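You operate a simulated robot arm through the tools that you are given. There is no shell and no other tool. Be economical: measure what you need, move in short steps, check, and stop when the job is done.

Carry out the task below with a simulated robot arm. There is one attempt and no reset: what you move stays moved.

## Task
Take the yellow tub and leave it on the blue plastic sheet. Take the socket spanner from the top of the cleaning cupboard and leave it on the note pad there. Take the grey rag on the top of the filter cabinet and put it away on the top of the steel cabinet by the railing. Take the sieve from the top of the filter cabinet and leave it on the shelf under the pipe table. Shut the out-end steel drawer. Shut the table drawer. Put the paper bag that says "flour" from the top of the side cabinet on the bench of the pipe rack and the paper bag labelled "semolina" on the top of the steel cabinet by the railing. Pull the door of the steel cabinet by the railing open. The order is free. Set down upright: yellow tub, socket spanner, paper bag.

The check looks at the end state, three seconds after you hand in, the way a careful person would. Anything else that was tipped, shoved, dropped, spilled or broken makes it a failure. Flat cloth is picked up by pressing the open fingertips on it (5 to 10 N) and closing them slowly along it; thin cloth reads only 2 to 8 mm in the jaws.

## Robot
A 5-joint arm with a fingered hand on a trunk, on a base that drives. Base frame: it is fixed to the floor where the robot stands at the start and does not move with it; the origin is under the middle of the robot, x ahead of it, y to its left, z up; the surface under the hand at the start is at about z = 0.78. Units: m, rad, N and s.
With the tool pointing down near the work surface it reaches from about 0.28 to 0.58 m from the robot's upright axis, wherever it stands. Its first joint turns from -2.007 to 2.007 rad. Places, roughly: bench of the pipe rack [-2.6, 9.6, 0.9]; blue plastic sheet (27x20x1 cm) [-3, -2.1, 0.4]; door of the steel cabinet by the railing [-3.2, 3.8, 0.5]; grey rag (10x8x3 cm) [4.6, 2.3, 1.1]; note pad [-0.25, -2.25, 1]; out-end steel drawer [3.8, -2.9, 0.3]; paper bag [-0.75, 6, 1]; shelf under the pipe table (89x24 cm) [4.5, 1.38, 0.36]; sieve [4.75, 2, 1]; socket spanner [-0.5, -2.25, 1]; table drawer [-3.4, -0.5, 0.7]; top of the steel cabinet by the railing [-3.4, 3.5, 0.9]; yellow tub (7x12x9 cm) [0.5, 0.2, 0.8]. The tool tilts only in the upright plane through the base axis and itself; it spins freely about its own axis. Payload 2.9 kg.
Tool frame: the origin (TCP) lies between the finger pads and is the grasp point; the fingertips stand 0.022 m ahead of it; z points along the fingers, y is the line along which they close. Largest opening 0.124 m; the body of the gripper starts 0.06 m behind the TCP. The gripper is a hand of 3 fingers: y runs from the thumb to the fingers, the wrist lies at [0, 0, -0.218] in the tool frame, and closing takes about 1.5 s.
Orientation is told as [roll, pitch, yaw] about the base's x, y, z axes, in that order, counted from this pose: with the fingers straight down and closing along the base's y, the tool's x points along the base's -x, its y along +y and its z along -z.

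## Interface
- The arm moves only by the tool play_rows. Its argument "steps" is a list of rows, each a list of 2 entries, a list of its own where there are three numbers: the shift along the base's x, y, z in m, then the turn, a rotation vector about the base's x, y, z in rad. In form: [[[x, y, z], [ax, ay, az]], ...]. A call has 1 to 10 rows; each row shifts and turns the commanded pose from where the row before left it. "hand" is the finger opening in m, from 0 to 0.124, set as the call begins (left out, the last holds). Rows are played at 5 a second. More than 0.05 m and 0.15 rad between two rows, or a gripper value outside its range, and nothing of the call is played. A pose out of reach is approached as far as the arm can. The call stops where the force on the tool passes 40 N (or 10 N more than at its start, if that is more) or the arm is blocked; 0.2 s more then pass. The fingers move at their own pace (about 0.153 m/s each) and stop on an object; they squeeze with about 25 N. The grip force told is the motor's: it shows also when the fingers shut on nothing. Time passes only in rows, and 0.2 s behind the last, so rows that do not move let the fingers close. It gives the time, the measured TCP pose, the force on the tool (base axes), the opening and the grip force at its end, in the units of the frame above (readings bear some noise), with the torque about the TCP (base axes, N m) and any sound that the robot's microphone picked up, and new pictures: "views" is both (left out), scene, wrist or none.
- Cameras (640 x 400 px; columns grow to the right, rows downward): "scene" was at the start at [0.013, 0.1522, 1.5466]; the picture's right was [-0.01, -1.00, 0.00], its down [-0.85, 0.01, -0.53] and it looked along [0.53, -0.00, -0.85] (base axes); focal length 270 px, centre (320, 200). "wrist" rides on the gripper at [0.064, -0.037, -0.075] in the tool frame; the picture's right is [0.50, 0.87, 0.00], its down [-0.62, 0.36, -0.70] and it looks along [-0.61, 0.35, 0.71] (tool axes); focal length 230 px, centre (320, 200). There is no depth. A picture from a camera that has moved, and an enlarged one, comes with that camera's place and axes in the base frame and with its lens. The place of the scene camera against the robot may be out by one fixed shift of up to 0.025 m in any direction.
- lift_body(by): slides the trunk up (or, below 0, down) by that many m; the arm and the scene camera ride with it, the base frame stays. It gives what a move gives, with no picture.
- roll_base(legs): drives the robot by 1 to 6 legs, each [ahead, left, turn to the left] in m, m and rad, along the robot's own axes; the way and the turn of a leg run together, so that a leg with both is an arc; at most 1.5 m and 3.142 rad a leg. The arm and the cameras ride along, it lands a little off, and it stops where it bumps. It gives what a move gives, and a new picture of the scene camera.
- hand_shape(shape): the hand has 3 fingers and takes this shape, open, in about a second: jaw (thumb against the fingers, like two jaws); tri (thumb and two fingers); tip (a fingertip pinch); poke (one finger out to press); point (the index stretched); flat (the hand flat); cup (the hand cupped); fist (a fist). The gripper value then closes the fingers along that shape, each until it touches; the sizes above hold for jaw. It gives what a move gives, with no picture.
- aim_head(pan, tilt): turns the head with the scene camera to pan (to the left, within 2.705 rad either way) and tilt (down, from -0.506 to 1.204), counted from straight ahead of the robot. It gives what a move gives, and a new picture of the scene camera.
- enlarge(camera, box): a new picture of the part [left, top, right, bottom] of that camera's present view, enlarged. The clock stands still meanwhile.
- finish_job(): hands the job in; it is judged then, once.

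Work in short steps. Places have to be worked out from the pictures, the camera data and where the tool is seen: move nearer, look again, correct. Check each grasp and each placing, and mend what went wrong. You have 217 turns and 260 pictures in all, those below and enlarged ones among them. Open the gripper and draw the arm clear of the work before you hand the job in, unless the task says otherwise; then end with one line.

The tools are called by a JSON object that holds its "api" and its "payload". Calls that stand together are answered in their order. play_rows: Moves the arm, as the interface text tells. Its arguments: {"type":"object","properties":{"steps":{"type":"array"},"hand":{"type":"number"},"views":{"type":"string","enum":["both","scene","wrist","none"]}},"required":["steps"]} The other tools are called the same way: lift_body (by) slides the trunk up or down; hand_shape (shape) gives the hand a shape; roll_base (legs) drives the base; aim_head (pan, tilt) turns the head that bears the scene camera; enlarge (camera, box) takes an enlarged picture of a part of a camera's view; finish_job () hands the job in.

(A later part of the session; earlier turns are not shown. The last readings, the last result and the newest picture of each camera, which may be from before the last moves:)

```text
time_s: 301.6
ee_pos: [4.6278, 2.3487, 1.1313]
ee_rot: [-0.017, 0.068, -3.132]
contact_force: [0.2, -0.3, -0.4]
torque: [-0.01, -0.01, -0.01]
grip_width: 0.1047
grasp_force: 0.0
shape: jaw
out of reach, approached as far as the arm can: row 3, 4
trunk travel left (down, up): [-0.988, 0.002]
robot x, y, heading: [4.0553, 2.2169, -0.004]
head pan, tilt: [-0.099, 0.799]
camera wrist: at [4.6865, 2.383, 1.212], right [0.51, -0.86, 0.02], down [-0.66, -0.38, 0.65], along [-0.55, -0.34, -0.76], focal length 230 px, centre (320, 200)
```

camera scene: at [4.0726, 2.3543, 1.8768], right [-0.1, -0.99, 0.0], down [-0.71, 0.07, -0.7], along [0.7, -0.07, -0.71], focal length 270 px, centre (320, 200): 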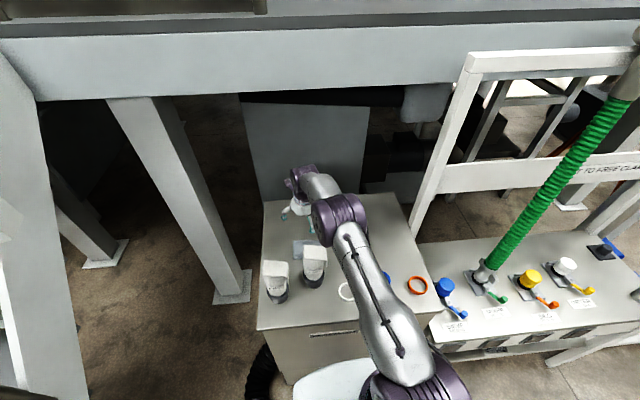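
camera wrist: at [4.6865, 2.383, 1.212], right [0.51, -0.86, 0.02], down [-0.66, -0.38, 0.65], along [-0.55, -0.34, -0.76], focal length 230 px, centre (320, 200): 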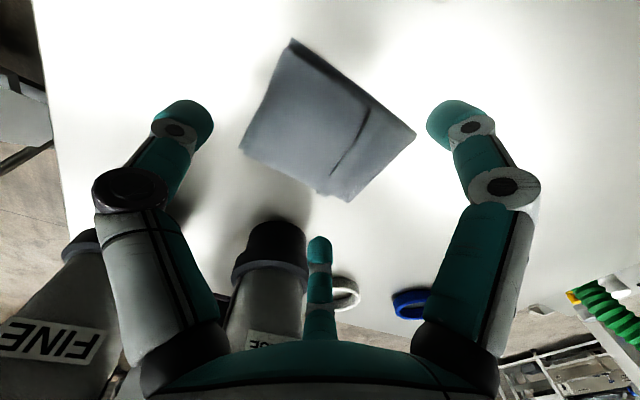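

Aligned: rag x 4.596–4.667, y 2.297–2.388. I descend around it in steps.

{"api": "play_rows", "payload": {"steps": [[[0.003, 0, -0.015], [0, 0, 0]], [[0, 0, -0.015], [0, 0, 0]], [[0, 0, -0.012], [0, 0, 0]], [[0, 0, -0.008], [0, 0, 0]], [[0, 0, -0.006], [0, 0, 0]], [[0, 0, 0], [0, 0, 0]]], "views": "wrist"}}

```text
time_s: 303.0
ee_pos: [4.6162, 2.3438, 1.0838]
ee_rot: [-0.019, 0.074, -3.129]
contact_force: [7.1, -2.3, 29.8]
torque: [-0.89, 1.44, 0.28]
grip_width: 0.1021
grasp_force: 0.1
shape: jaw
out of reach, approached as far as the arm can: row 1, 3, 5
trunk travel left (down, up): [-0.988, 0.002]
robot x, y, heading: [4.0533, 2.2142, 0.002]
head pan, tilt: [-0.099, 0.799]
camera wrist: at [4.6744, 2.3787, 1.1653], right [0.51, -0.86, 0.02], down [-0.66, -0.38, 0.65], along [-0.55, -0.34, -0.76], focal length 230 px, centre (320, 200)
```

wrist: 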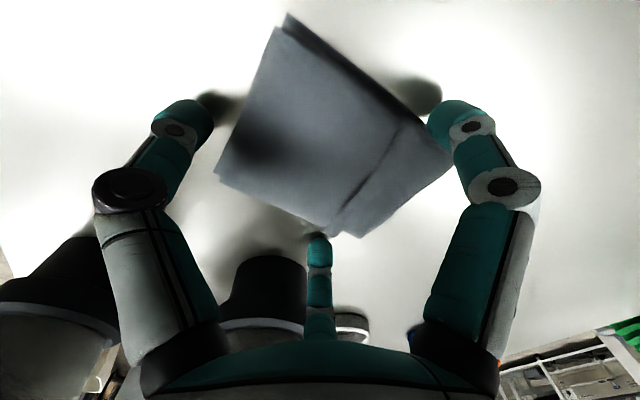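

I touched the rag's corner because reach ran out (x only 4.616). I rise, nudge the base 2 cm closer and retry.

{"api": "play_rows", "payload": {"steps": [[[0, 0, 0.025], [0, 0, 0]], [[0.005, 0, 0.02], [0, 0, 0]]], "views": "none"}}

{"api": "roll_base", "payload": {"legs": [[0.022, 0, 0]]}}

{"api": "play_rows", "payload": {"steps": [[[0, 0, 0], [0.005, -0.03, 0]], [[0, 0, 0], [0, 0, 0]]], "hand": 0.11, "views": "wrist"}}

```text
time_s: 303.6
ee_pos: [4.6176, 2.3439, 1.1266]
ee_rot: [-0.018, 0.07, -3.131]
contact_force: [0.3, 0.2, 0.7]
torque: [-0.03, 0.0, 0.0]
grip_width: 0.1049
grasp_force: 0.2
shape: jaw
trunk travel left (down, up): [-0.988, 0.002]
robot x, y, heading: [4.0539, 2.214, 0.003]
head pan, tilt: [-0.099, 0.799]
```

```text
time_s: 304.4
ee_pos: [4.6374, 2.3437, 1.1278]
ee_rot: [-0.015, 0.071, -3.13]
contact_force: [-0.5, -0.2, 0.0]
torque: [-0.01, 0.0, -0.01]
grip_width: 0.1047
grasp_force: 0.1
shape: jaw
trunk travel left (down, up): [-0.988, 0.002]
robot x, y, heading: [4.0762, 2.2134, -0.001]
head pan, tilt: [-0.099, 0.799]
camera scene: at [4.0949, 2.3594, 1.8764], right [-0.1, -0.99, 0.0], down [-0.71, 0.07, -0.7], along [0.7, -0.07, -0.71], focal length 270 px, centre (320, 200)
```

scene: 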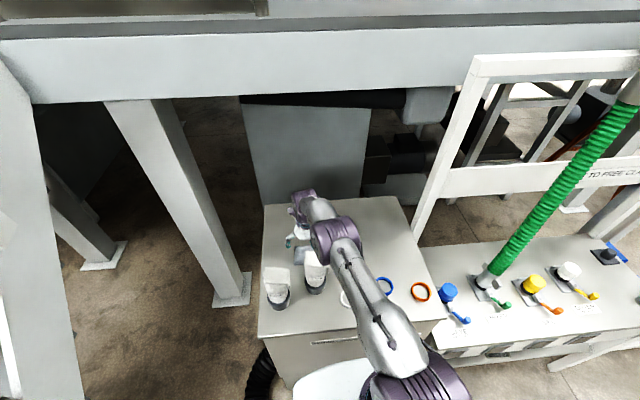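

```text
time_s: 305.0
ee_pos: [4.6409, 2.3445, 1.1271]
ee_rot: [-0.025, 0.1, -3.132]
contact_force: [0.3, 0.4, 0.1]
torque: [0.02, -0.04, 0.02]
grip_width: 0.1097
grasp_force: 0.1
shape: jaw
trunk travel left (down, up): [-0.988, 0.002]
robot x, y, heading: [4.0756, 2.2135, -0.005]
head pan, tilt: [-0.099, 0.799]
camera wrist: at [4.6965, 2.3788, 1.2091], right [0.51, -0.86, 0.03], down [-0.68, -0.38, 0.63], along [-0.53, -0.34, -0.78], focal length 230 px, centre (320, 200)
```

wrist: 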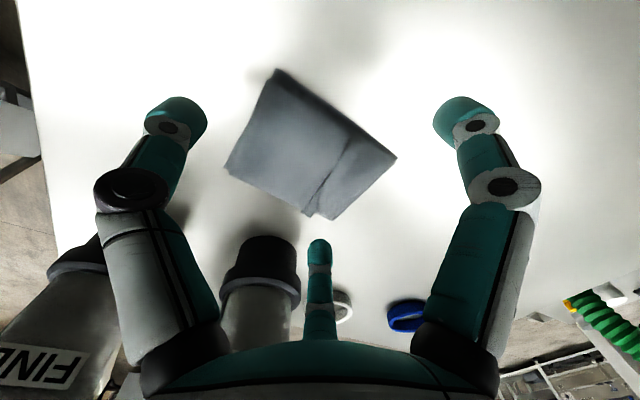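

Base at 4.076 with reach to spare. I centre at (4.627, 2.346) and descend again around the rag.

{"api": "play_rows", "payload": {"steps": [[[-0.013, 0.002, -0.01], [0, 0, 0]], [[0, 0, -0.015], [0, 0, 0]], [[0, 0, -0.012], [0, 0, 0]], [[0, 0, -0.008], [0, 0, 0]], [[0, 0, -0.006], [0, 0, 0]], [[0, 0, 0], [0, 0, 0]]], "views": "wrist"}}

```text
time_s: 306.1
ee_pos: [4.6334, 2.3473, 1.0872]
ee_rot: [-0.029, 0.115, -3.132]
contact_force: [2.3, 2.7, 25.6]
torque: [-0.76, 1.43, -0.09]
grip_width: 0.1088
grasp_force: 0.1
shape: jaw
trunk travel left (down, up): [-0.988, 0.002]
robot x, y, heading: [4.0796, 2.2165, -0.001]
head pan, tilt: [-0.099, 0.799]
stopped in row 5: the force on the tool passed its limit at 45 N (the readings are from after the stop); the commanded pose is now the measured one
camera wrist: at [4.6872, 2.3818, 1.1703], right [0.51, -0.86, 0.03], down [-0.69, -0.38, 0.62], along [-0.52, -0.34, -0.79], focal length 230 px, centre (320, 200)
```

wrist: 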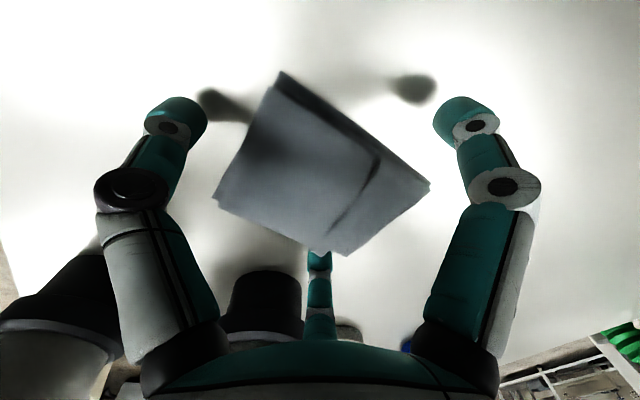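

The torque says the near fingertip is touching the cabinet top itself, so I am low enough. I rise 4 mm and close around the rag.

{"api": "play_rows", "payload": {"steps": [[[-0.004, 0, 0.004], [0, 0, 0]], [[0, 0, 0], [0, 0, 0]]], "views": "none"}}

{"api": "play_rows", "payload": {"steps": [[[0, 0, 0], [0, 0, 0]], [[0, 0, 0], [0, 0, 0]], [[0, 0, 0], [0, 0, 0]], [[0, 0, 0], [0, 0, 0]], [[0, 0, 0], [0, 0, 0]]], "hand": 0.03, "views": "wrist"}}

```text
time_s: 306.7
ee_pos: [4.6283, 2.3464, 1.0878]
ee_rot: [-0.028, 0.108, -3.133]
contact_force: [2.8, -0.7, 13.8]
torque: [-0.43, 0.66, 0.22]
grip_width: 0.1091
grasp_force: 0.1
shape: jaw
trunk travel left (down, up): [-0.988, 0.002]
robot x, y, heading: [4.0756, 2.2122, -0.0]
head pan, tilt: [-0.099, 0.799]
```

```text
time_s: 307.9
ee_pos: [4.6294, 2.3479, 1.0884]
ee_rot: [-0.028, 0.108, -3.131]
contact_force: [-0.1, -0.4, 0.8]
torque: [-0.03, 0.06, 0.01]
grip_width: 0.0702
grasp_force: 25.0
shape: jaw
trunk travel left (down, up): [-0.988, 0.002]
robot x, y, heading: [4.0748, 2.2154, 0.002]
head pan, tilt: [-0.099, 0.799]
camera wrist: at [4.6848, 2.3814, 1.1703], right [0.51, -0.86, 0.03], down [-0.68, -0.38, 0.62], along [-0.52, -0.34, -0.78], focal length 230 px, centre (320, 200)
```

wrist: 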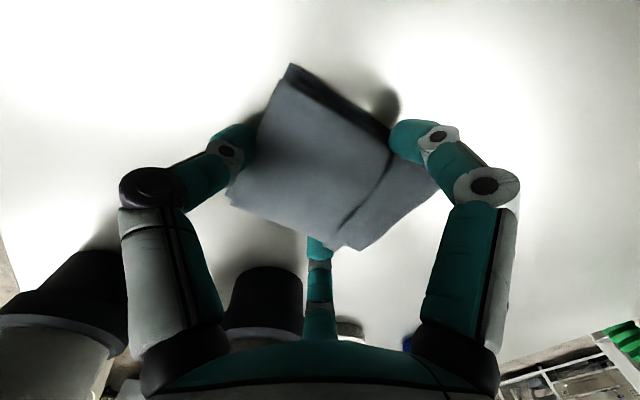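

It holds the rag at 0.070 with 25 N. I lift and check.

{"api": "play_rows", "payload": {"steps": [[[0, 0, 0.01], [0, 0, 0]], [[0, 0, 0.02], [0, 0, 0]], [[0, 0, 0.03], [0, 0, 0]], [[0, 0, 0], [0, 0, 0]]], "views": "wrist"}}

```text
time_s: 308.9
ee_pos: [4.6298, 2.3471, 1.1472]
ee_rot: [-0.027, 0.106, -3.131]
contact_force: [0.1, 0.0, -0.5]
torque: [0.04, -0.01, 0.0]
grip_width: 0.0697
grasp_force: 25.1
shape: jaw
trunk travel left (down, up): [-0.988, 0.002]
robot x, y, heading: [4.0763, 2.2125, -0.0]
head pan, tilt: [-0.099, 0.799]
camera wrist: at [4.6862, 2.3812, 1.231], right [0.51, -0.86, 0.03], down [-0.68, -0.38, 0.62], along [-0.52, -0.34, -0.78], focal length 230 px, centre (320, 200)
```

wrist: 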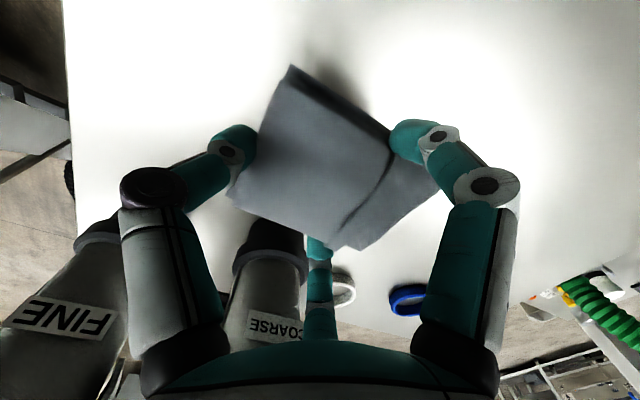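

The rag is held. I raise it well above the COARSE unit, then back the base out.

{"api": "play_rows", "payload": {"steps": [[[0, 0, 0.04], [0, 0, 0]], [[0, 0, 0.045], [0, 0, 0]], [[0, 0, 0.045], [0, 0, 0]], [[0, 0, 0.045], [0, 0, 0]], [[0, 0, 0.045], [0, 0, 0]]], "views": "scene"}}

```text
time_s: 310.1
ee_pos: [4.6273, 2.3453, 1.3667]
ee_rot: [-0.028, 0.108, -3.13]
contact_force: [0.5, -0.5, -0.1]
torque: [-0.01, -0.01, 0.0]
grip_width: 0.0684
grasp_force: 25.1
shape: jaw
trunk travel left (down, up): [-0.988, 0.002]
robot x, y, heading: [4.0767, 2.2136, -0.003]
head pan, tilt: [-0.099, 0.799]
camera scene: at [4.1017, 2.3593, 1.8763], right [-0.1, -0.99, 0.0], down [-0.71, 0.07, -0.7], along [0.69, -0.07, -0.72], focal length 270 px, centre (320, 200)
```

scene: 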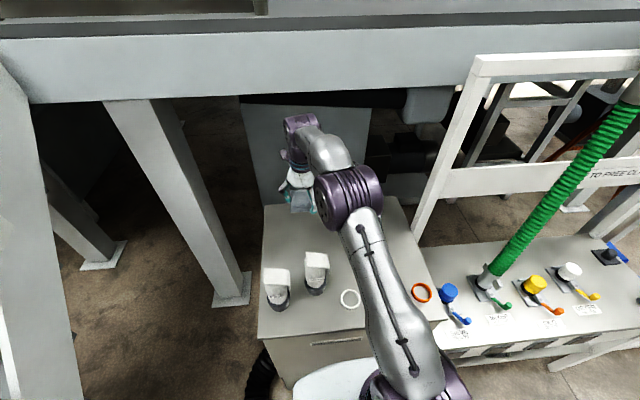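

The rag is in hand. Now to the other side of the hall: I back out, fold the arm in a bit, and take a route around the hopper by (1.6, 1.6) to (1.6, 3.5).

{"api": "roll_base", "payload": {"legs": [[-0.6, 0, 0], [0, -0.6, 0]]}}

{"api": "play_rows", "payload": {"steps": [[[-0.04, -0.02, -0.02], [0.009, 0.04, 0]], [[-0.04, -0.03, -0.02], [0.009, 0.04, 0]], [[-0.04, -0.03, -0.02], [0.009, 0.026, 0]], [[-0.04, -0.02, -0.02], [0, 0, 0]]], "views": "wrist"}}

{"api": "roll_base", "payload": {"legs": [[-1.4, 0, 0], [-0.5, 0, 0], [0, 1.4, 0], [0, 0.5, 0], [0, 0, 3.1]]}}

{"api": "aim_head", "payload": {"pan": 0, "tilt": 0.3}}

```text
time_s: 316.4
ee_pos: [4.0271, 1.7542, 1.3667]
ee_rot: [-0.025, 0.107, -3.129]
contact_force: [0.2, -0.5, -0.6]
torque: [0.01, 0.02, 0.01]
grip_width: 0.0682
grasp_force: 24.9
shape: jaw
trunk travel left (down, up): [-0.988, 0.002]
robot x, y, heading: [3.477, 1.6196, -0.004]
head pan, tilt: [-0.099, 0.799]
camera scene: at [3.5011, 1.7668, 1.8762], right [-0.1, -1.0, 0.0], down [-0.71, 0.07, -0.7], along [0.69, -0.07, -0.72], focal length 270 px, centre (320, 200)
```

scene: 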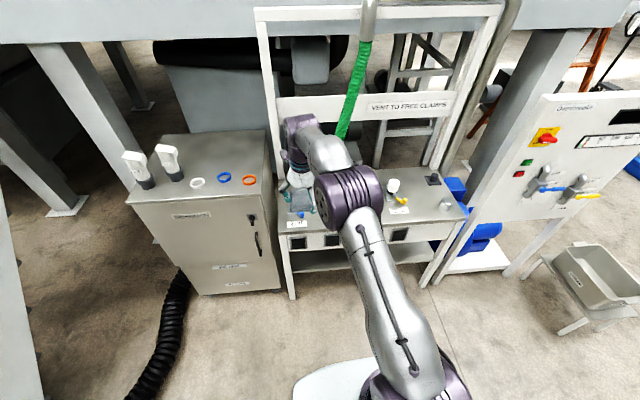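

```text
refused: row 2 steps farther than a row can; nothing moved
```

```text
time_s: 342.4
ee_pos: [1.0523, 3.4436, 1.3662]
ee_rot: [-0.03, 0.108, -0.039]
contact_force: [-1.1, 0.1, 0.0]
torque: [-0.02, -0.01, 0.03]
grip_width: 0.0678
grasp_force: 25.0
shape: jaw
trunk travel left (down, up): [-0.988, 0.002]
robot x, y, heading: [1.6114, 3.5429, 3.09]
head pan, tilt: [-0.099, 0.799]
camera scene: at [1.5851, 3.4174, 1.8763], right [0.15, 0.99, 0.0], down [0.71, -0.11, -0.7], along [-0.69, 0.11, -0.72], focal length 270 px, centre (320, 200)
```

scene: 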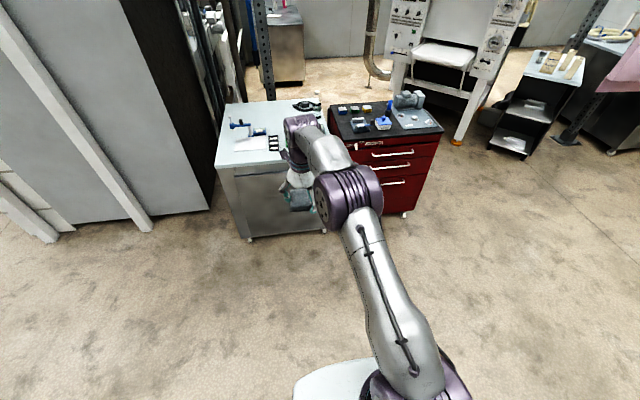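

```text
time_s: 343.3
ee_pos: [1.052, 3.442, 1.3668]
ee_rot: [-0.028, 0.11, -0.043]
contact_force: [-0.7, -0.7, -0.2]
torque: [-0.03, -0.01, 0.01]
grip_width: 0.0679
grasp_force: 25.3
shape: jaw
trunk travel left (down, up): [-0.988, 0.002]
robot x, y, heading: [1.6054, 3.5472, 3.091]
head pan, tilt: [0.0, 0.3]
camera scene: at [1.5716, 3.4101, 1.9206], right [0.05, 1.0, 0.0], down [0.3, -0.02, -0.95], along [-0.95, 0.05, -0.3], focal length 270 px, centre (320, 200)
```

scene: 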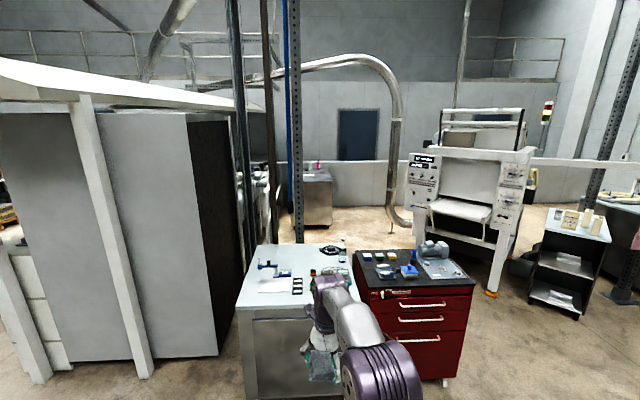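

I see the grey and red cabinets, the bags' cabinet at right, and the steel cabinet far back. The passage seems to be right of the red cabinet, so I shift there and look.

{"api": "roll_base", "payload": {"legs": [[0.2, -1.3, 0]]}}

{"api": "aim_head", "payload": {"pan": 0.15, "tilt": 0.45}}

```text
time_s: 349.8
ee_pos: [0.9141, 4.7166, 1.3666]
ee_rot: [-0.028, 0.109, -0.025]
contact_force: [0.3, -0.8, -0.2]
torque: [0.0, 0.01, -0.05]
grip_width: 0.0682
grasp_force: 24.8
shape: jaw
trunk travel left (down, up): [-0.988, 0.002]
robot x, y, heading: [1.4689, 4.8281, 3.108]
head pan, tilt: [0.0, 0.3]
camera scene: at [1.4349, 4.6929, 1.9206], right [0.04, 1.0, 0.0], down [0.3, -0.01, -0.96], along [-0.95, 0.04, -0.3], focal length 270 px, centre (320, 200)
```

scene: 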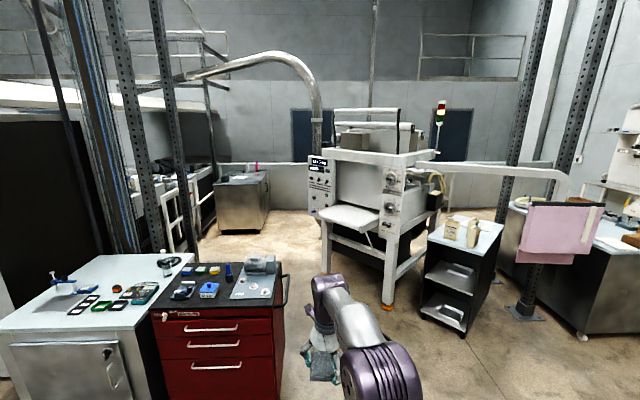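

```text
time_s: 350.5
ee_pos: [0.915, 4.7188, 1.366]
ee_rot: [-0.03, 0.108, -0.026]
contact_force: [-0.4, 0.1, 0.1]
torque: [-0.03, -0.03, -0.03]
grip_width: 0.0678
grasp_force: 24.9
shape: jaw
trunk travel left (down, up): [-0.988, 0.002]
robot x, y, heading: [1.4669, 4.8264, 3.108]
head pan, tilt: [0.15, 0.45]
camera scene: at [1.4368, 4.6799, 1.9068], right [-0.11, 0.99, 0.0], down [0.43, 0.05, -0.9], along [-0.9, -0.1, -0.43], focal length 270 px, centre (320, 200)
```

scene: 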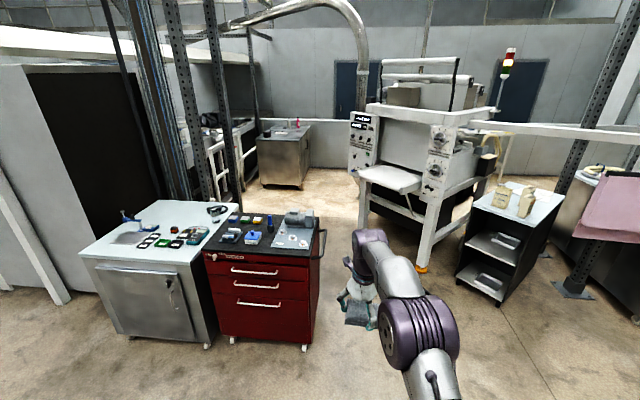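

The passage between red cabinet corner (−0.36, 4.42) and the machine's front (line (−1.74, 4.9)–(−0.94, 5.48)) is about 1 m. I fold the arm in and drive the first two waypoints.

{"api": "play_rows", "payload": {"steps": [[[0.045, 0, 0], [0, -0.05, 0]], [[0.045, 0, 0], [0, -0.05, 0]], [[0.045, 0, 0], [0, 0, 0]], [[0.035, 0, 0], [0, 0, 0]]], "views": "wrist"}}

{"api": "roll_base", "payload": {"legs": [[1.168, -0.015, 0], [1.0, 0.165, 0]]}}

```text
time_s: 351.5
ee_pos: [1.089, 4.7169, 1.3666]
ee_rot: [-0.006, 0.017, -0.026]
contact_force: [0.2, 0.0, -0.7]
torque: [-0.02, 0.01, 0.04]
grip_width: 0.0674
grasp_force: 24.9
shape: jaw
trunk travel left (down, up): [-0.988, 0.002]
robot x, y, heading: [1.4681, 4.8318, 3.105]
head pan, tilt: [0.15, 0.45]
camera wrist: at [1.0249, 4.681, 1.4429], right [-0.48, 0.88, 0.0], down [0.64, 0.34, 0.69], along [0.6, 0.33, -0.72], focal length 230 px, centre (320, 200)
```

wrist: 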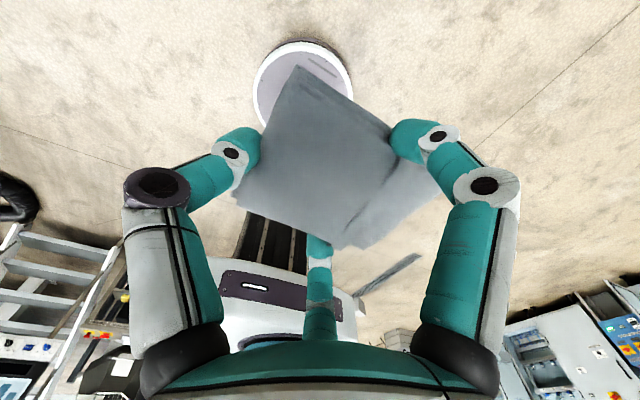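

```text
time_s: 362.4
ee_pos: [-1.1168, 4.6619, 1.3667]
ee_rot: [-0.005, 0.015, -0.034]
contact_force: [0.2, 0.1, -0.5]
torque: [-0.02, -0.01, 0.0]
grip_width: 0.0677
grasp_force: 24.8
shape: jaw
trunk travel left (down, up): [-0.988, 0.002]
robot x, y, heading: [-0.7282, 4.7702, 3.096]
head pan, tilt: [0.15, 0.45]
camera scene: at [-0.7646, 4.6222, 1.9067], right [-0.1, 0.99, 0.0], down [0.43, 0.04, -0.9], along [-0.9, -0.09, -0.43], focal length 270 px, centre (320, 200)
```

scene: 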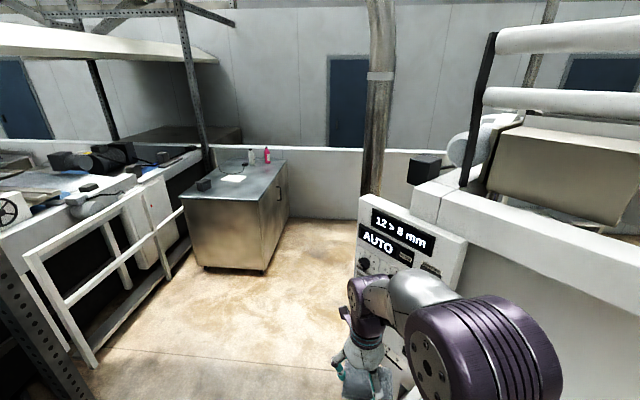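

The steel cabinet spans x −4.0..−2.94, y 3.17..3.85, its door on the +y face. I drive around to its door side.

{"api": "roll_base", "payload": {"legs": [[0.84, 0.66, 0], [0.95, -0.2, 0]]}}

{"api": "aim_head", "payload": {"pan": 0.7, "tilt": 0.5}}

```text
time_s: 372.6
ee_pos: [-2.9343, 4.2813, 1.3643]
ee_rot: [-0.005, 0.016, -0.036]
contact_force: [-0.3, 0.7, -1.0]
torque: [0.02, 0.02, 0.03]
grip_width: 0.0675
grasp_force: 24.8
shape: jaw
trunk travel left (down, up): [-0.988, 0.002]
robot x, y, heading: [-2.5542, 4.3919, 3.095]
head pan, tilt: [0.15, 0.45]
camera scene: at [-2.5843, 4.2415, 1.9067], right [-0.1, 0.99, 0.0], down [0.43, 0.04, -0.9], along [-0.9, -0.09, -0.43], focal length 270 px, centre (320, 200)
```

scene: 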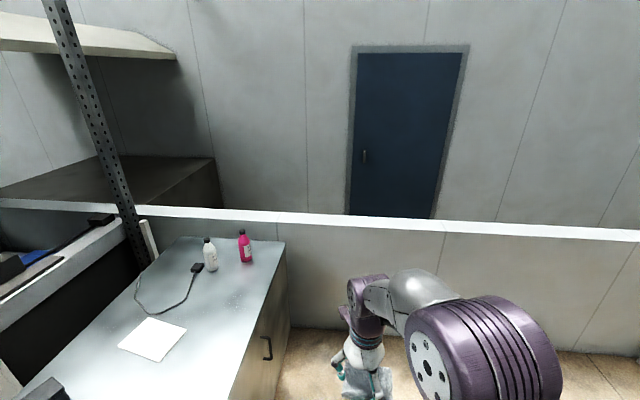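

```text
time_s: 373.5
ee_pos: [-2.9354, 4.2826, 1.3661]
ee_rot: [-0.006, 0.016, -0.035]
contact_force: [-0.8, 0.0, -1.1]
torque: [-0.02, 0.01, -0.02]
grip_width: 0.0674
grasp_force: 25.3
shape: jaw
trunk travel left (down, up): [-0.988, 0.002]
robot x, y, heading: [-2.5503, 4.3927, 3.096]
head pan, tilt: [0.7, 0.499]
camera scene: at [-2.5659, 4.1959, 1.9022], right [-0.61, 0.8, 0.0], down [0.38, 0.29, -0.88], along [-0.7, -0.53, -0.48], focal length 270 px, centre (320, 200)
```

scene: 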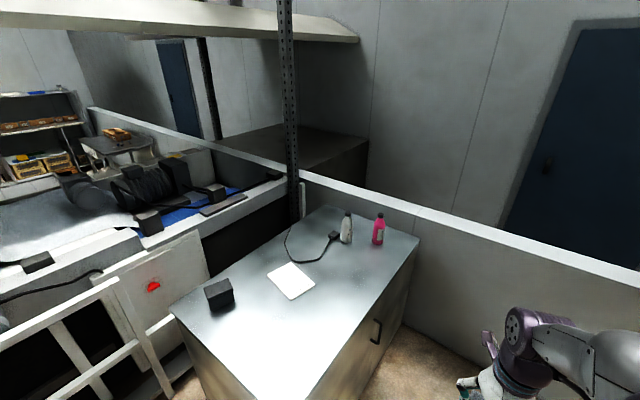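

The top has a free area along the near (+y) front edge and the +x end. I drive alongside and turn to face the cabinet.

{"api": "roll_base", "payload": {"legs": [[0.75, 0, 0], [0, 0, 1.617]]}}

{"api": "aim_head", "payload": {"pan": 0.2, "tilt": 0.85}}

```text
time_s: 381.5
ee_pos: [-3.1744, 4.0437, 1.3659]
ee_rot: [-0.005, 0.017, 1.574]
contact_force: [0.7, -0.4, 0.0]
torque: [0.0, -0.02, -0.03]
grip_width: 0.0672
grasp_force: 25.4
shape: jaw
trunk travel left (down, up): [-0.988, 0.002]
robot x, y, heading: [-3.2964, 4.4226, -1.575]
head pan, tilt: [0.7, 0.499]
camera scene: at [-3.0909, 4.4203, 1.9022], right [-0.77, -0.64, 0.0], down [-0.31, 0.37, -0.88], along [0.56, -0.68, -0.48], focal length 270 px, centre (320, 200)
```

scene: 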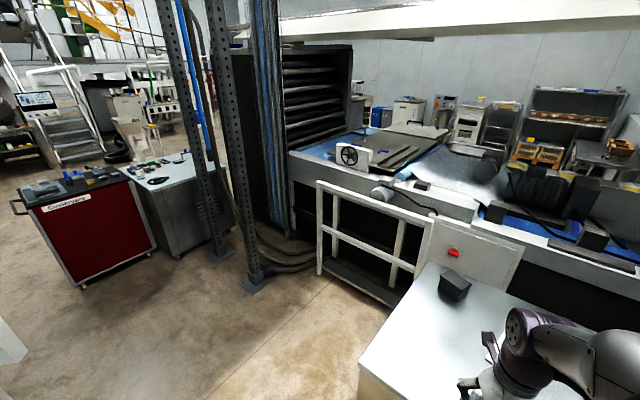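

```text
time_s: 382.4
ee_pos: [-3.1759, 4.0445, 1.3675]
ee_rot: [-0.006, 0.017, 1.574]
contact_force: [-1.1, 0.8, -0.5]
torque: [0.02, -0.03, -0.02]
grip_width: 0.0675
grasp_force: 25.2
shape: jaw
trunk travel left (down, up): [-0.988, 0.002]
robot x, y, heading: [-3.2981, 4.4213, -1.581]
head pan, tilt: [0.201, 0.85]
camera scene: at [-3.1338, 4.4138, 1.8723], right [-0.98, -0.19, 0.0], down [-0.14, 0.74, -0.66], along [0.13, -0.65, -0.75], focal length 270 px, centre (320, 200)
```

scene: 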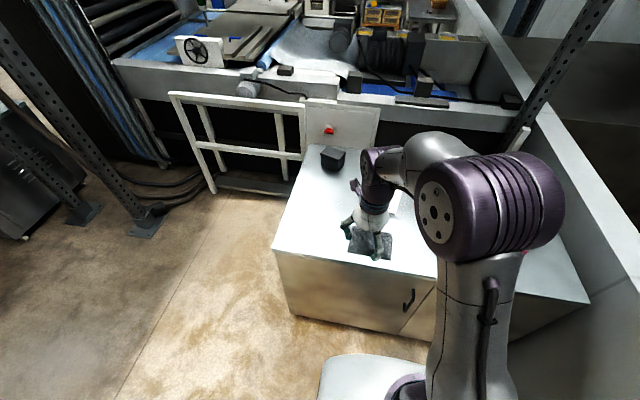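

The left door's handle is near the seam at x≈−3.35. I'll put the rag at about (−3.0, 3.70); first I shift left and closer.

{"api": "roll_base", "payload": {"legs": [[0.19, 0.17, 0]]}}

{"api": "play_rows", "payload": {"steps": [[[0.01, -0.03, -0.04], [0, 0, 0]], [[0.01, -0.03, -0.04], [0, 0, 0]], [[0.01, -0.03, -0.04], [0, 0, 0]], [[0, -0.02, -0.045], [0, 0, 0]], [[0, -0.02, -0.045], [0, 0, 0]], [[0, -0.02, -0.045], [0, 0, 0]]]}}

```text
time_s: 384.3
ee_pos: [-3.0079, 3.8564, 1.365]
ee_rot: [-0.007, 0.016, 1.574]
contact_force: [0.3, -0.6, 0.0]
torque: [-0.02, -0.02, 0.02]
grip_width: 0.0677
grasp_force: 24.4
shape: jaw
trunk travel left (down, up): [-0.988, 0.002]
robot x, y, heading: [-3.1285, 4.2349, -1.581]
head pan, tilt: [0.201, 0.85]
camera scene: at [-2.967, 4.2267, 1.8724], right [-0.98, -0.19, 0.0], down [-0.14, 0.74, -0.66], along [0.13, -0.65, -0.75], focal length 270 px, centre (320, 200)
```

scene: 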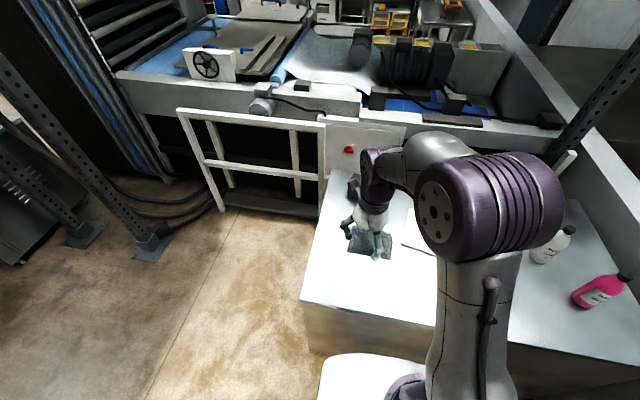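

```text
refused: row 1 steps farther than a row can; nothing moved
```

Good spot. I lower the rag toward (−2.96, 3.71) in permitted steps.

{"api": "play_rows", "payload": {"steps": [[[0.01, -0.025, -0.04], [0, 0, 0]], [[0.01, -0.025, -0.04], [0, 0, 0]], [[0.01, -0.02, -0.04], [0, 0, 0]], [[0.01, -0.025, -0.04], [0, 0, 0]], [[0.005, -0.025, -0.04], [0, 0, 0]], [[0, -0.025, -0.04], [0, 0, 0]], [[0, 0, -0.045], [0, 0, 0]], [[0, 0, -0.045], [0, 0, 0]], [[0, 0, -0.045], [0, 0, 0]], [[0, 0, -0.03], [0, 0, 0]]]}}

```text
time_s: 386.5
ee_pos: [-2.9746, 3.7423, 0.9805]
ee_rot: [-0.006, 0.014, 1.574]
contact_force: [1.5, -0.3, -0.3]
torque: [0.02, 0.04, -0.01]
grip_width: 0.0655
grasp_force: 24.4
shape: jaw
out of reach, approached as far as the arm can: row 8, 9, 10
trunk travel left (down, up): [-0.988, 0.002]
robot x, y, heading: [-3.1316, 4.2325, -1.581]
head pan, tilt: [0.201, 0.85]
camera scene: at [-2.9656, 4.225, 1.8723], right [-0.98, -0.19, 0.0], down [-0.14, 0.74, -0.66], along [0.13, -0.65, -0.75], focal length 270 px, centre (320, 200)
camera wrist: at [-2.9362, 3.6784, 1.0569], right [-0.86, -0.5, 0.0], down [-0.36, 0.63, 0.69], along [-0.35, 0.6, -0.72], focal length 230 px, centre (320, 200)
```

scene: 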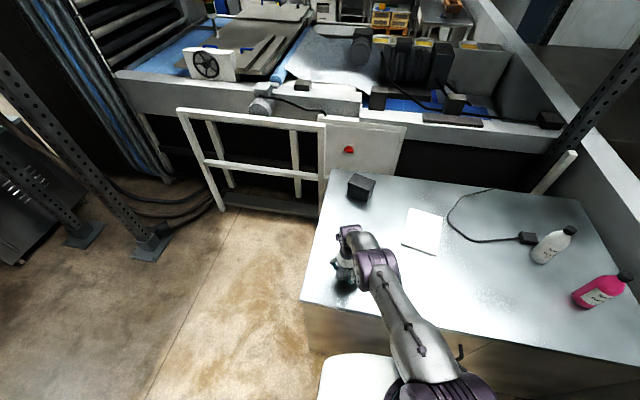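
wrist: 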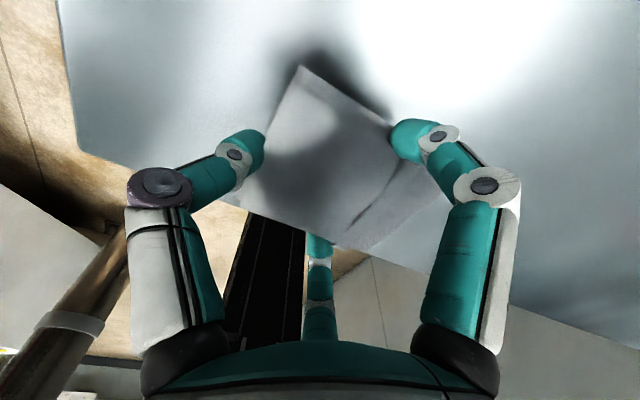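

Reach is limited with the trunk up high, so I lower the trunk 7 cm, then creep down.

{"api": "lift_body", "payload": {"by": -0.07}}

{"api": "play_rows", "payload": {"steps": [[[0, 0, -0.005], [0, 0, 0]], [[0, 0, -0.005], [0, 0, 0]], [[0, 0, -0.005], [0, 0, 0]], [[0, 0, 0], [0, 0, 0]]], "views": "wrist"}}

```text
time_s: 387.4
ee_pos: [-2.9718, 3.7416, 0.9224]
ee_rot: [-0.009, 0.024, 1.576]
contact_force: [0.5, 8.3, 23.0]
torque: [-0.05, 0.08, -0.02]
grip_width: 0.065
grasp_force: 25.0
shape: jaw
trunk travel left (down, up): [-0.925, 0.065]
robot x, y, heading: [-3.1297, 4.2342, -1.581]
head pan, tilt: [0.201, 0.85]
stopped: the force on the tool passed its limit at 50 N (the readings are from after the stop); the commanded pose is now the measured one
```

```text
time_s: 387.8
ee_pos: [-2.9708, 3.7406, 0.9231]
ee_rot: [-0.01, 0.035, 1.579]
contact_force: [-1.0, 14.7, 34.2]
torque: [0.64, 0.26, -0.08]
grip_width: 0.065
grasp_force: 25.1
shape: jaw
trunk travel left (down, up): [-0.925, 0.065]
robot x, y, heading: [-3.1286, 4.2353, -1.578]
head pan, tilt: [0.201, 0.85]
stopped in row 2: the force on the tool passed its limit at 45 N (the readings are from after the stop); the commanded pose is now the measured one
camera wrist: at [-2.9345, 3.6779, 1.0005], right [-0.86, -0.51, 0.01], down [-0.37, 0.64, 0.68], along [-0.35, 0.58, -0.74], focal length 230 px, centre (320, 200)
```

wrist: 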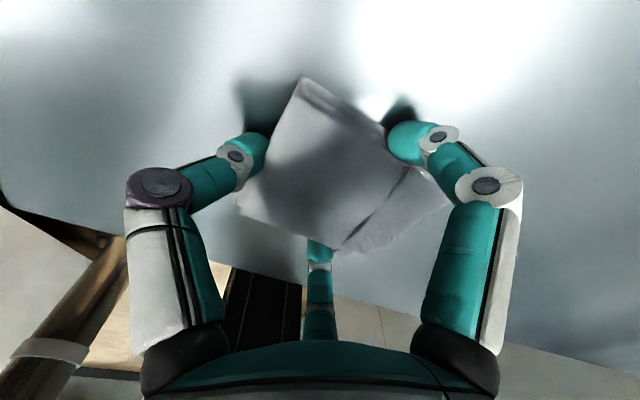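

The rag rests on the cabinet top (z≈0.89). I ease up, open, and rise.

{"api": "play_rows", "payload": {"steps": [[[0, 0, 0.004], [0, 0, 0]], [[0, 0, 0], [0, 0, 0]], [[0, 0, 0], [0, 0, 0]], [[0, 0, 0], [0, 0, 0]]], "hand": 0.11, "views": "none"}}

{"api": "play_rows", "payload": {"steps": [[[0, 0, 0.03], [0, 0, 0]], [[0, 0, 0.04], [0, 0, 0]], [[0, 0, 0.045], [0, 0, 0]], [[0, 0, 0.045], [0, 0, 0]], [[0, 0, 0.045], [0, 0, 0]]], "views": "both"}}

```text
time_s: 388.8
ee_pos: [-2.9705, 3.7369, 0.9236]
ee_rot: [-0.011, 0.035, 1.578]
contact_force: [4.9, -5.3, 26.6]
torque: [1.15, 0.56, -0.09]
grip_width: 0.1053
grasp_force: 0.0
shape: jaw
trunk travel left (down, up): [-0.925, 0.065]
robot x, y, heading: [-3.1342, 4.2385, -1.576]
head pan, tilt: [0.201, 0.85]
```

```text
time_s: 390.0
ee_pos: [-2.9696, 3.7351, 1.1272]
ee_rot: [-0.011, 0.028, 1.579]
contact_force: [1.0, 0.9, 0.7]
torque: [0.0, 0.01, 0.01]
grip_width: 0.1097
grasp_force: 0.0
shape: jaw
trunk travel left (down, up): [-0.925, 0.065]
robot x, y, heading: [-3.1318, 4.2347, -1.577]
head pan, tilt: [0.201, 0.85]
camera scene: at [-2.9659, 4.2265, 1.8093], right [-0.98, -0.19, 0.0], down [-0.14, 0.74, -0.66], along [0.13, -0.65, -0.75], focal length 270 px, centre (320, 200)
camera wrist: at [-2.9326, 3.672, 1.2045], right [-0.86, -0.51, 0.01], down [-0.37, 0.63, 0.68], along [-0.35, 0.58, -0.73], focal length 230 px, centre (320, 200)
```

scene: 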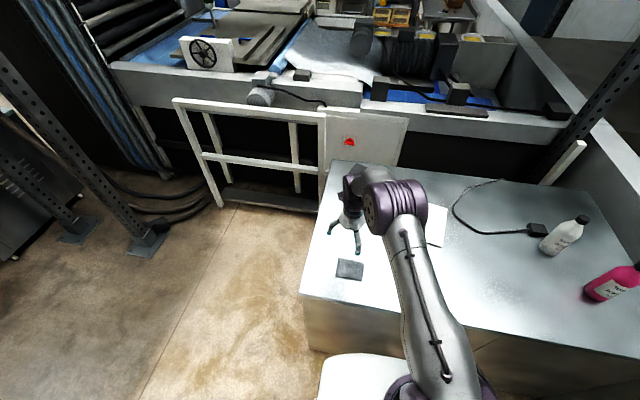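
wrist: 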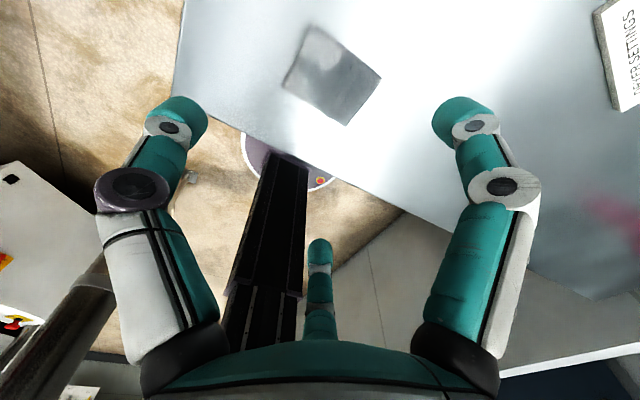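

The rag lies well on the cabinet top. I fold the arm and drive back out of the passage toward the paper bags.

{"api": "play_rows", "payload": {"steps": [[[-0.03, 0.03, 0.02], [0, 0, 0]], [[-0.03, 0.03, 0.02], [0, 0, 0]], [[-0.03, 0.03, 0.02], [0, 0, 0]], [[-0.03, 0.03, 0.02], [0, 0, 0]]], "views": "none"}}

{"api": "roll_base", "payload": {"legs": [[-0.15, 0, 0], [0, 0, 1.577], [0.9, -0.13, 0], [0.63, -0.1, 0], [0.85, 0.6, 0], [0.95, 0.15, 0]]}}

```text
time_s: 391.0
ee_pos: [-3.0913, 3.8557, 1.2088]
ee_rot: [-0.006, 0.032, 1.579]
contact_force: [0.8, 0.1, 0.7]
torque: [-0.02, -0.02, -0.03]
grip_width: 0.1098
grasp_force: 0.1
shape: jaw
trunk travel left (down, up): [-0.925, 0.065]
robot x, y, heading: [-3.1347, 4.2381, -1.575]
head pan, tilt: [0.201, 0.85]
```

```text
time_s: 413.3
ee_pos: [0.5647, 5.0015, 1.2082]
ee_rot: [-0.003, 0.03, -3.114]
contact_force: [-0.3, 0.1, -0.4]
torque: [-0.03, 0.02, 0.03]
grip_width: 0.11
grasp_force: 0.0
shape: jaw
trunk travel left (down, up): [-0.925, 0.065]
robot x, y, heading: [0.1897, 4.9522, 0.015]
head pan, tilt: [0.201, 0.85]
camera scene: at [0.2023, 5.1216, 1.8093], right [0.21, -0.98, 0.0], down [-0.73, -0.16, -0.66], along [0.65, 0.14, -0.75], focal length 270 px, centre (320, 200)
```

scene: 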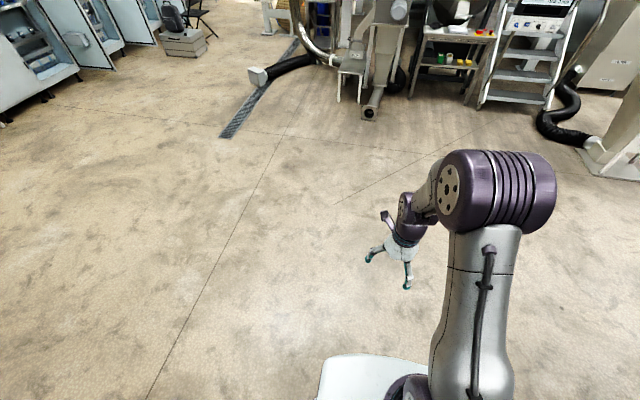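

I turn toward the bags (heading ≈2.3) and look.

{"api": "roll_base", "payload": {"legs": [[0, 0, 2.2]]}}

{"api": "aim_head", "payload": {"pan": 0, "tilt": 0.6}}

```text
time_s: 419.1
ee_pos: [-0.0994, 5.2111, 1.208]
ee_rot: [-0.003, 0.029, -0.836]
contact_force: [-0.8, -0.6, 1.0]
torque: [0.04, 0.02, -0.01]
grip_width: 0.1097
grasp_force: 0.1
shape: jaw
trunk travel left (down, up): [-0.925, 0.065]
robot x, y, heading: [0.1851, 4.9548, 2.293]
head pan, tilt: [0.201, 0.85]
camera scene: at [0.0566, 4.8678, 1.8093], right [0.61, 0.8, 0.0], down [0.6, -0.45, -0.66], along [-0.53, 0.4, -0.75], focal length 270 px, centre (320, 200)
```

scene: 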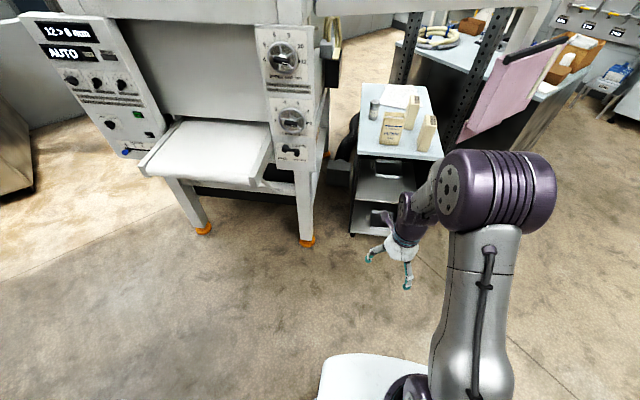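

```text
time_s: 419.9
ee_pos: [-0.101, 5.2118, 1.2091]
ee_rot: [-0.003, 0.031, -0.835]
contact_force: [0.3, -0.1, 1.1]
torque: [-0.02, -0.01, -0.02]
grip_width: 0.1098
grasp_force: 0.0
shape: jaw
trunk travel left (down, up): [-0.925, 0.065]
robot x, y, heading: [0.1854, 4.9522, 2.292]
head pan, tilt: [0.0, 0.6]
camera scene: at [0.0605, 4.8868, 1.8301], right [0.75, 0.66, 0.0], down [0.37, -0.42, -0.82], along [-0.54, 0.62, -0.57], focal length 270 px, centre (320, 200)
```

scene: 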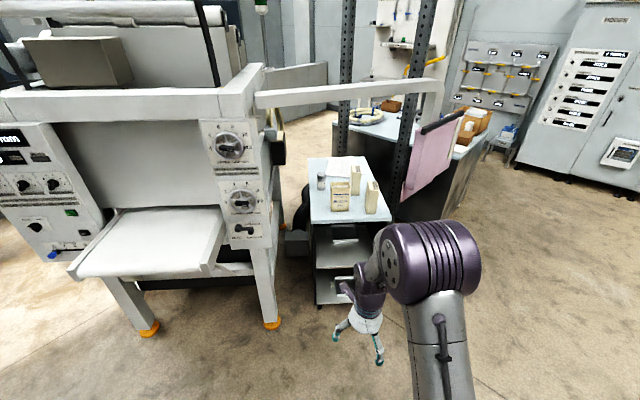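

I enlarge to read the labels and shapes of the bags.

{"api": "enlarge", "payload": {"camera": "scene", "box": [295, 140, 405, 240]}}

```text
4.00 times, centred on (350, 190) of scene
camera zoom: at [0.0605, 4.8868, 1.8301], right [0.75, 0.66, 0.0], down [0.37, -0.42, -0.82], along [-0.54, 0.62, -0.57], focal length 1081 px, centre (200, 240)
```

zoom: 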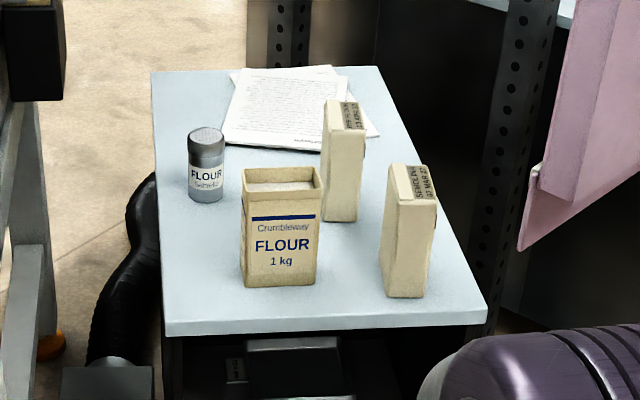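

There are three bags: an open FLOUR 1 kg one in front, and two with top labels (one "SEMOLINA"). I drive closer and zoom on the labels.

{"api": "roll_base", "payload": {"legs": [[0.68, 0, -0.03]]}}

{"api": "aim_head", "payload": {"pan": 0.05, "tilt": 0.95}}

{"api": "enlarge", "payload": {"camera": "scene", "box": [260, 90, 440, 260]}}

```text
time_s: 423.6
ee_pos: [-0.5172, 5.7318, 1.2077]
ee_rot: [-0.003, 0.029, -0.876]
contact_force: [0.7, 0.0, -0.1]
torque: [0.02, 0.01, 0.02]
grip_width: 0.1099
grasp_force: 0.1
shape: jaw
trunk travel left (down, up): [-0.925, 0.065]
robot x, y, heading: [-0.2489, 5.4607, 2.248]
head pan, tilt: [0.0, 0.6]
camera scene: at [-0.3708, 5.4011, 1.8302], right [0.78, 0.63, 0.0], down [0.35, -0.44, -0.83], along [-0.52, 0.64, -0.56], focal length 270 px, centre (320, 200)
```

scene: 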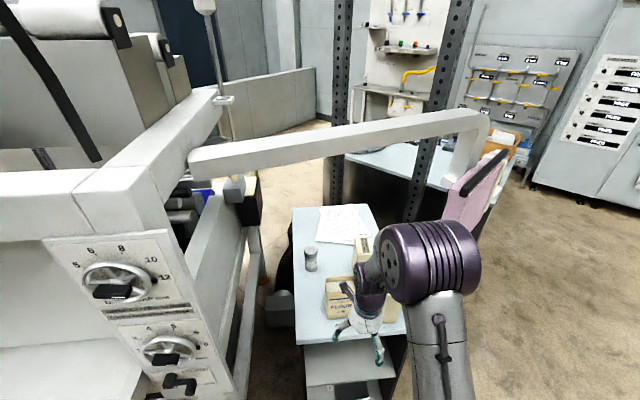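

```text
time_s: 424.4
ee_pos: [-0.5189, 5.7321, 1.2086]
ee_rot: [-0.003, 0.029, -0.878]
contact_force: [-0.5, -0.1, 0.6]
torque: [0.0, -0.01, 0.04]
grip_width: 0.1098
grasp_force: 0.1
shape: jaw
trunk travel left (down, up): [-0.925, 0.065]
robot x, y, heading: [-0.2436, 5.4647, 2.251]
head pan, tilt: [0.051, 0.949]
camera scene: at [-0.3643, 5.3873, 1.8019], right [0.75, 0.67, 0.0], down [0.54, -0.61, -0.58], along [-0.39, 0.43, -0.81], focal length 270 px, centre (320, 200)
```

scene: 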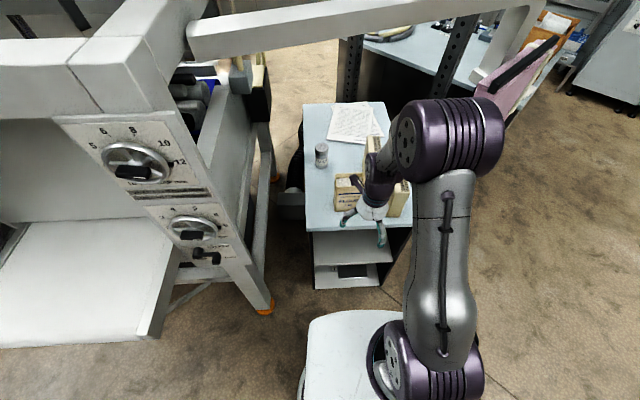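

```text
2.35 times, centred on (350, 175) of scene
camera zoom: at [-0.3643, 5.3873, 1.8019], right [0.75, 0.67, 0.0], down [0.54, -0.61, -0.58], along [-0.39, 0.43, -0.81], focal length 636 px, centre (249, 259)
```

zoom: 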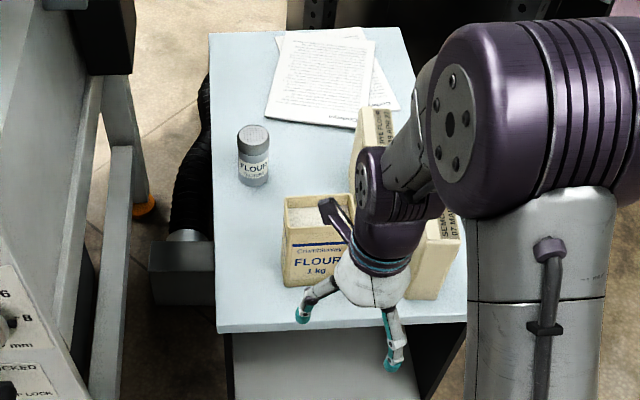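

The open bag reads FLOUR 1 kg; the right one SEMOLINA; the middle one is unclear. I move the hand above the bags to view them with the wrist camera.

{"api": "play_rows", "payload": {"steps": [[[0, 0, 0.045], [0, 0, 0]], [[0, 0, 0.045], [0, 0, 0]], [[-0.02, 0.035, 0], [0, 0, 0]], [[-0.02, 0.035, 0], [0, 0, 0]], [[-0.02, 0.03, 0], [0, 0, 0]]], "hand": 0.124, "views": "wrist"}}

{"api": "enlarge", "payload": {"camera": "wrist", "box": [200, 0, 520, 250]}}

```text
time_s: 425.6
ee_pos: [-0.5778, 5.8337, 1.2957]
ee_rot: [-0.002, 0.027, -0.875]
contact_force: [0.0, 0.4, -0.1]
torque: [-0.03, 0.0, 0.01]
grip_width: 0.124
grasp_force: 0.0
shape: jaw
trunk travel left (down, up): [-0.925, 0.065]
robot x, y, heading: [-0.2452, 5.4603, 2.255]
head pan, tilt: [0.051, 0.949]
camera wrist: at [-0.646, 5.8563, 1.3727], right [0.35, 0.94, 0.01], down [0.68, -0.26, 0.68], along [0.64, -0.23, -0.73], focal length 230 px, centre (320, 200)
```

wrist: 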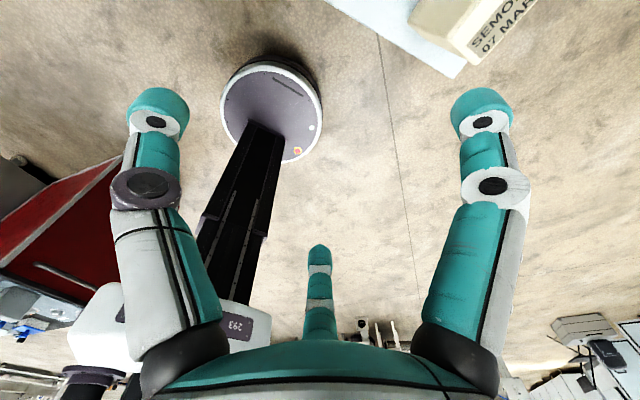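

```text
1.60 times, centred on (360, 125) of wrist
camera zoom: at [-0.646, 5.8563, 1.3727], right [0.35, 0.94, 0.01], down [0.68, -0.26, 0.68], along [0.64, -0.23, -0.73], focal length 368 px, centre (256, 320)
```

zoom: 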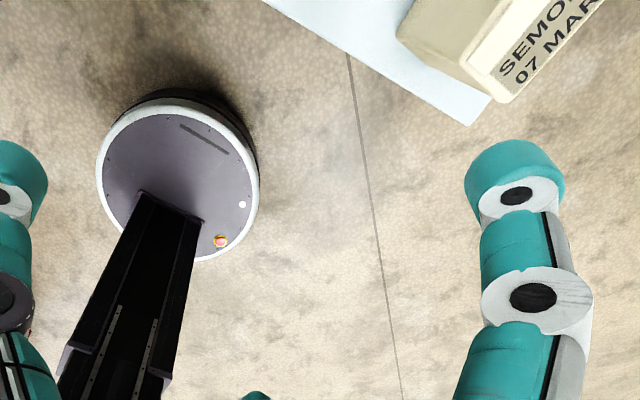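

SEMOLINA is confirmed. I check the middle bag's label with a strong scene zoom now that the hand moved.

{"api": "enlarge", "payload": {"camera": "scene", "box": [320, 120, 420, 220]}}

```text
4.00 times, centred on (370, 170) of scene
camera zoom: at [-0.3647, 5.3881, 1.8018], right [0.75, 0.67, 0.0], down [0.54, -0.61, -0.58], along [-0.39, 0.43, -0.81], focal length 1081 px, centre (120, 320)
```

zoom: 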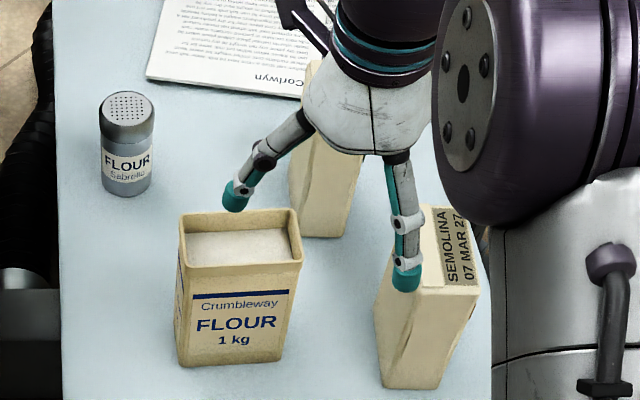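

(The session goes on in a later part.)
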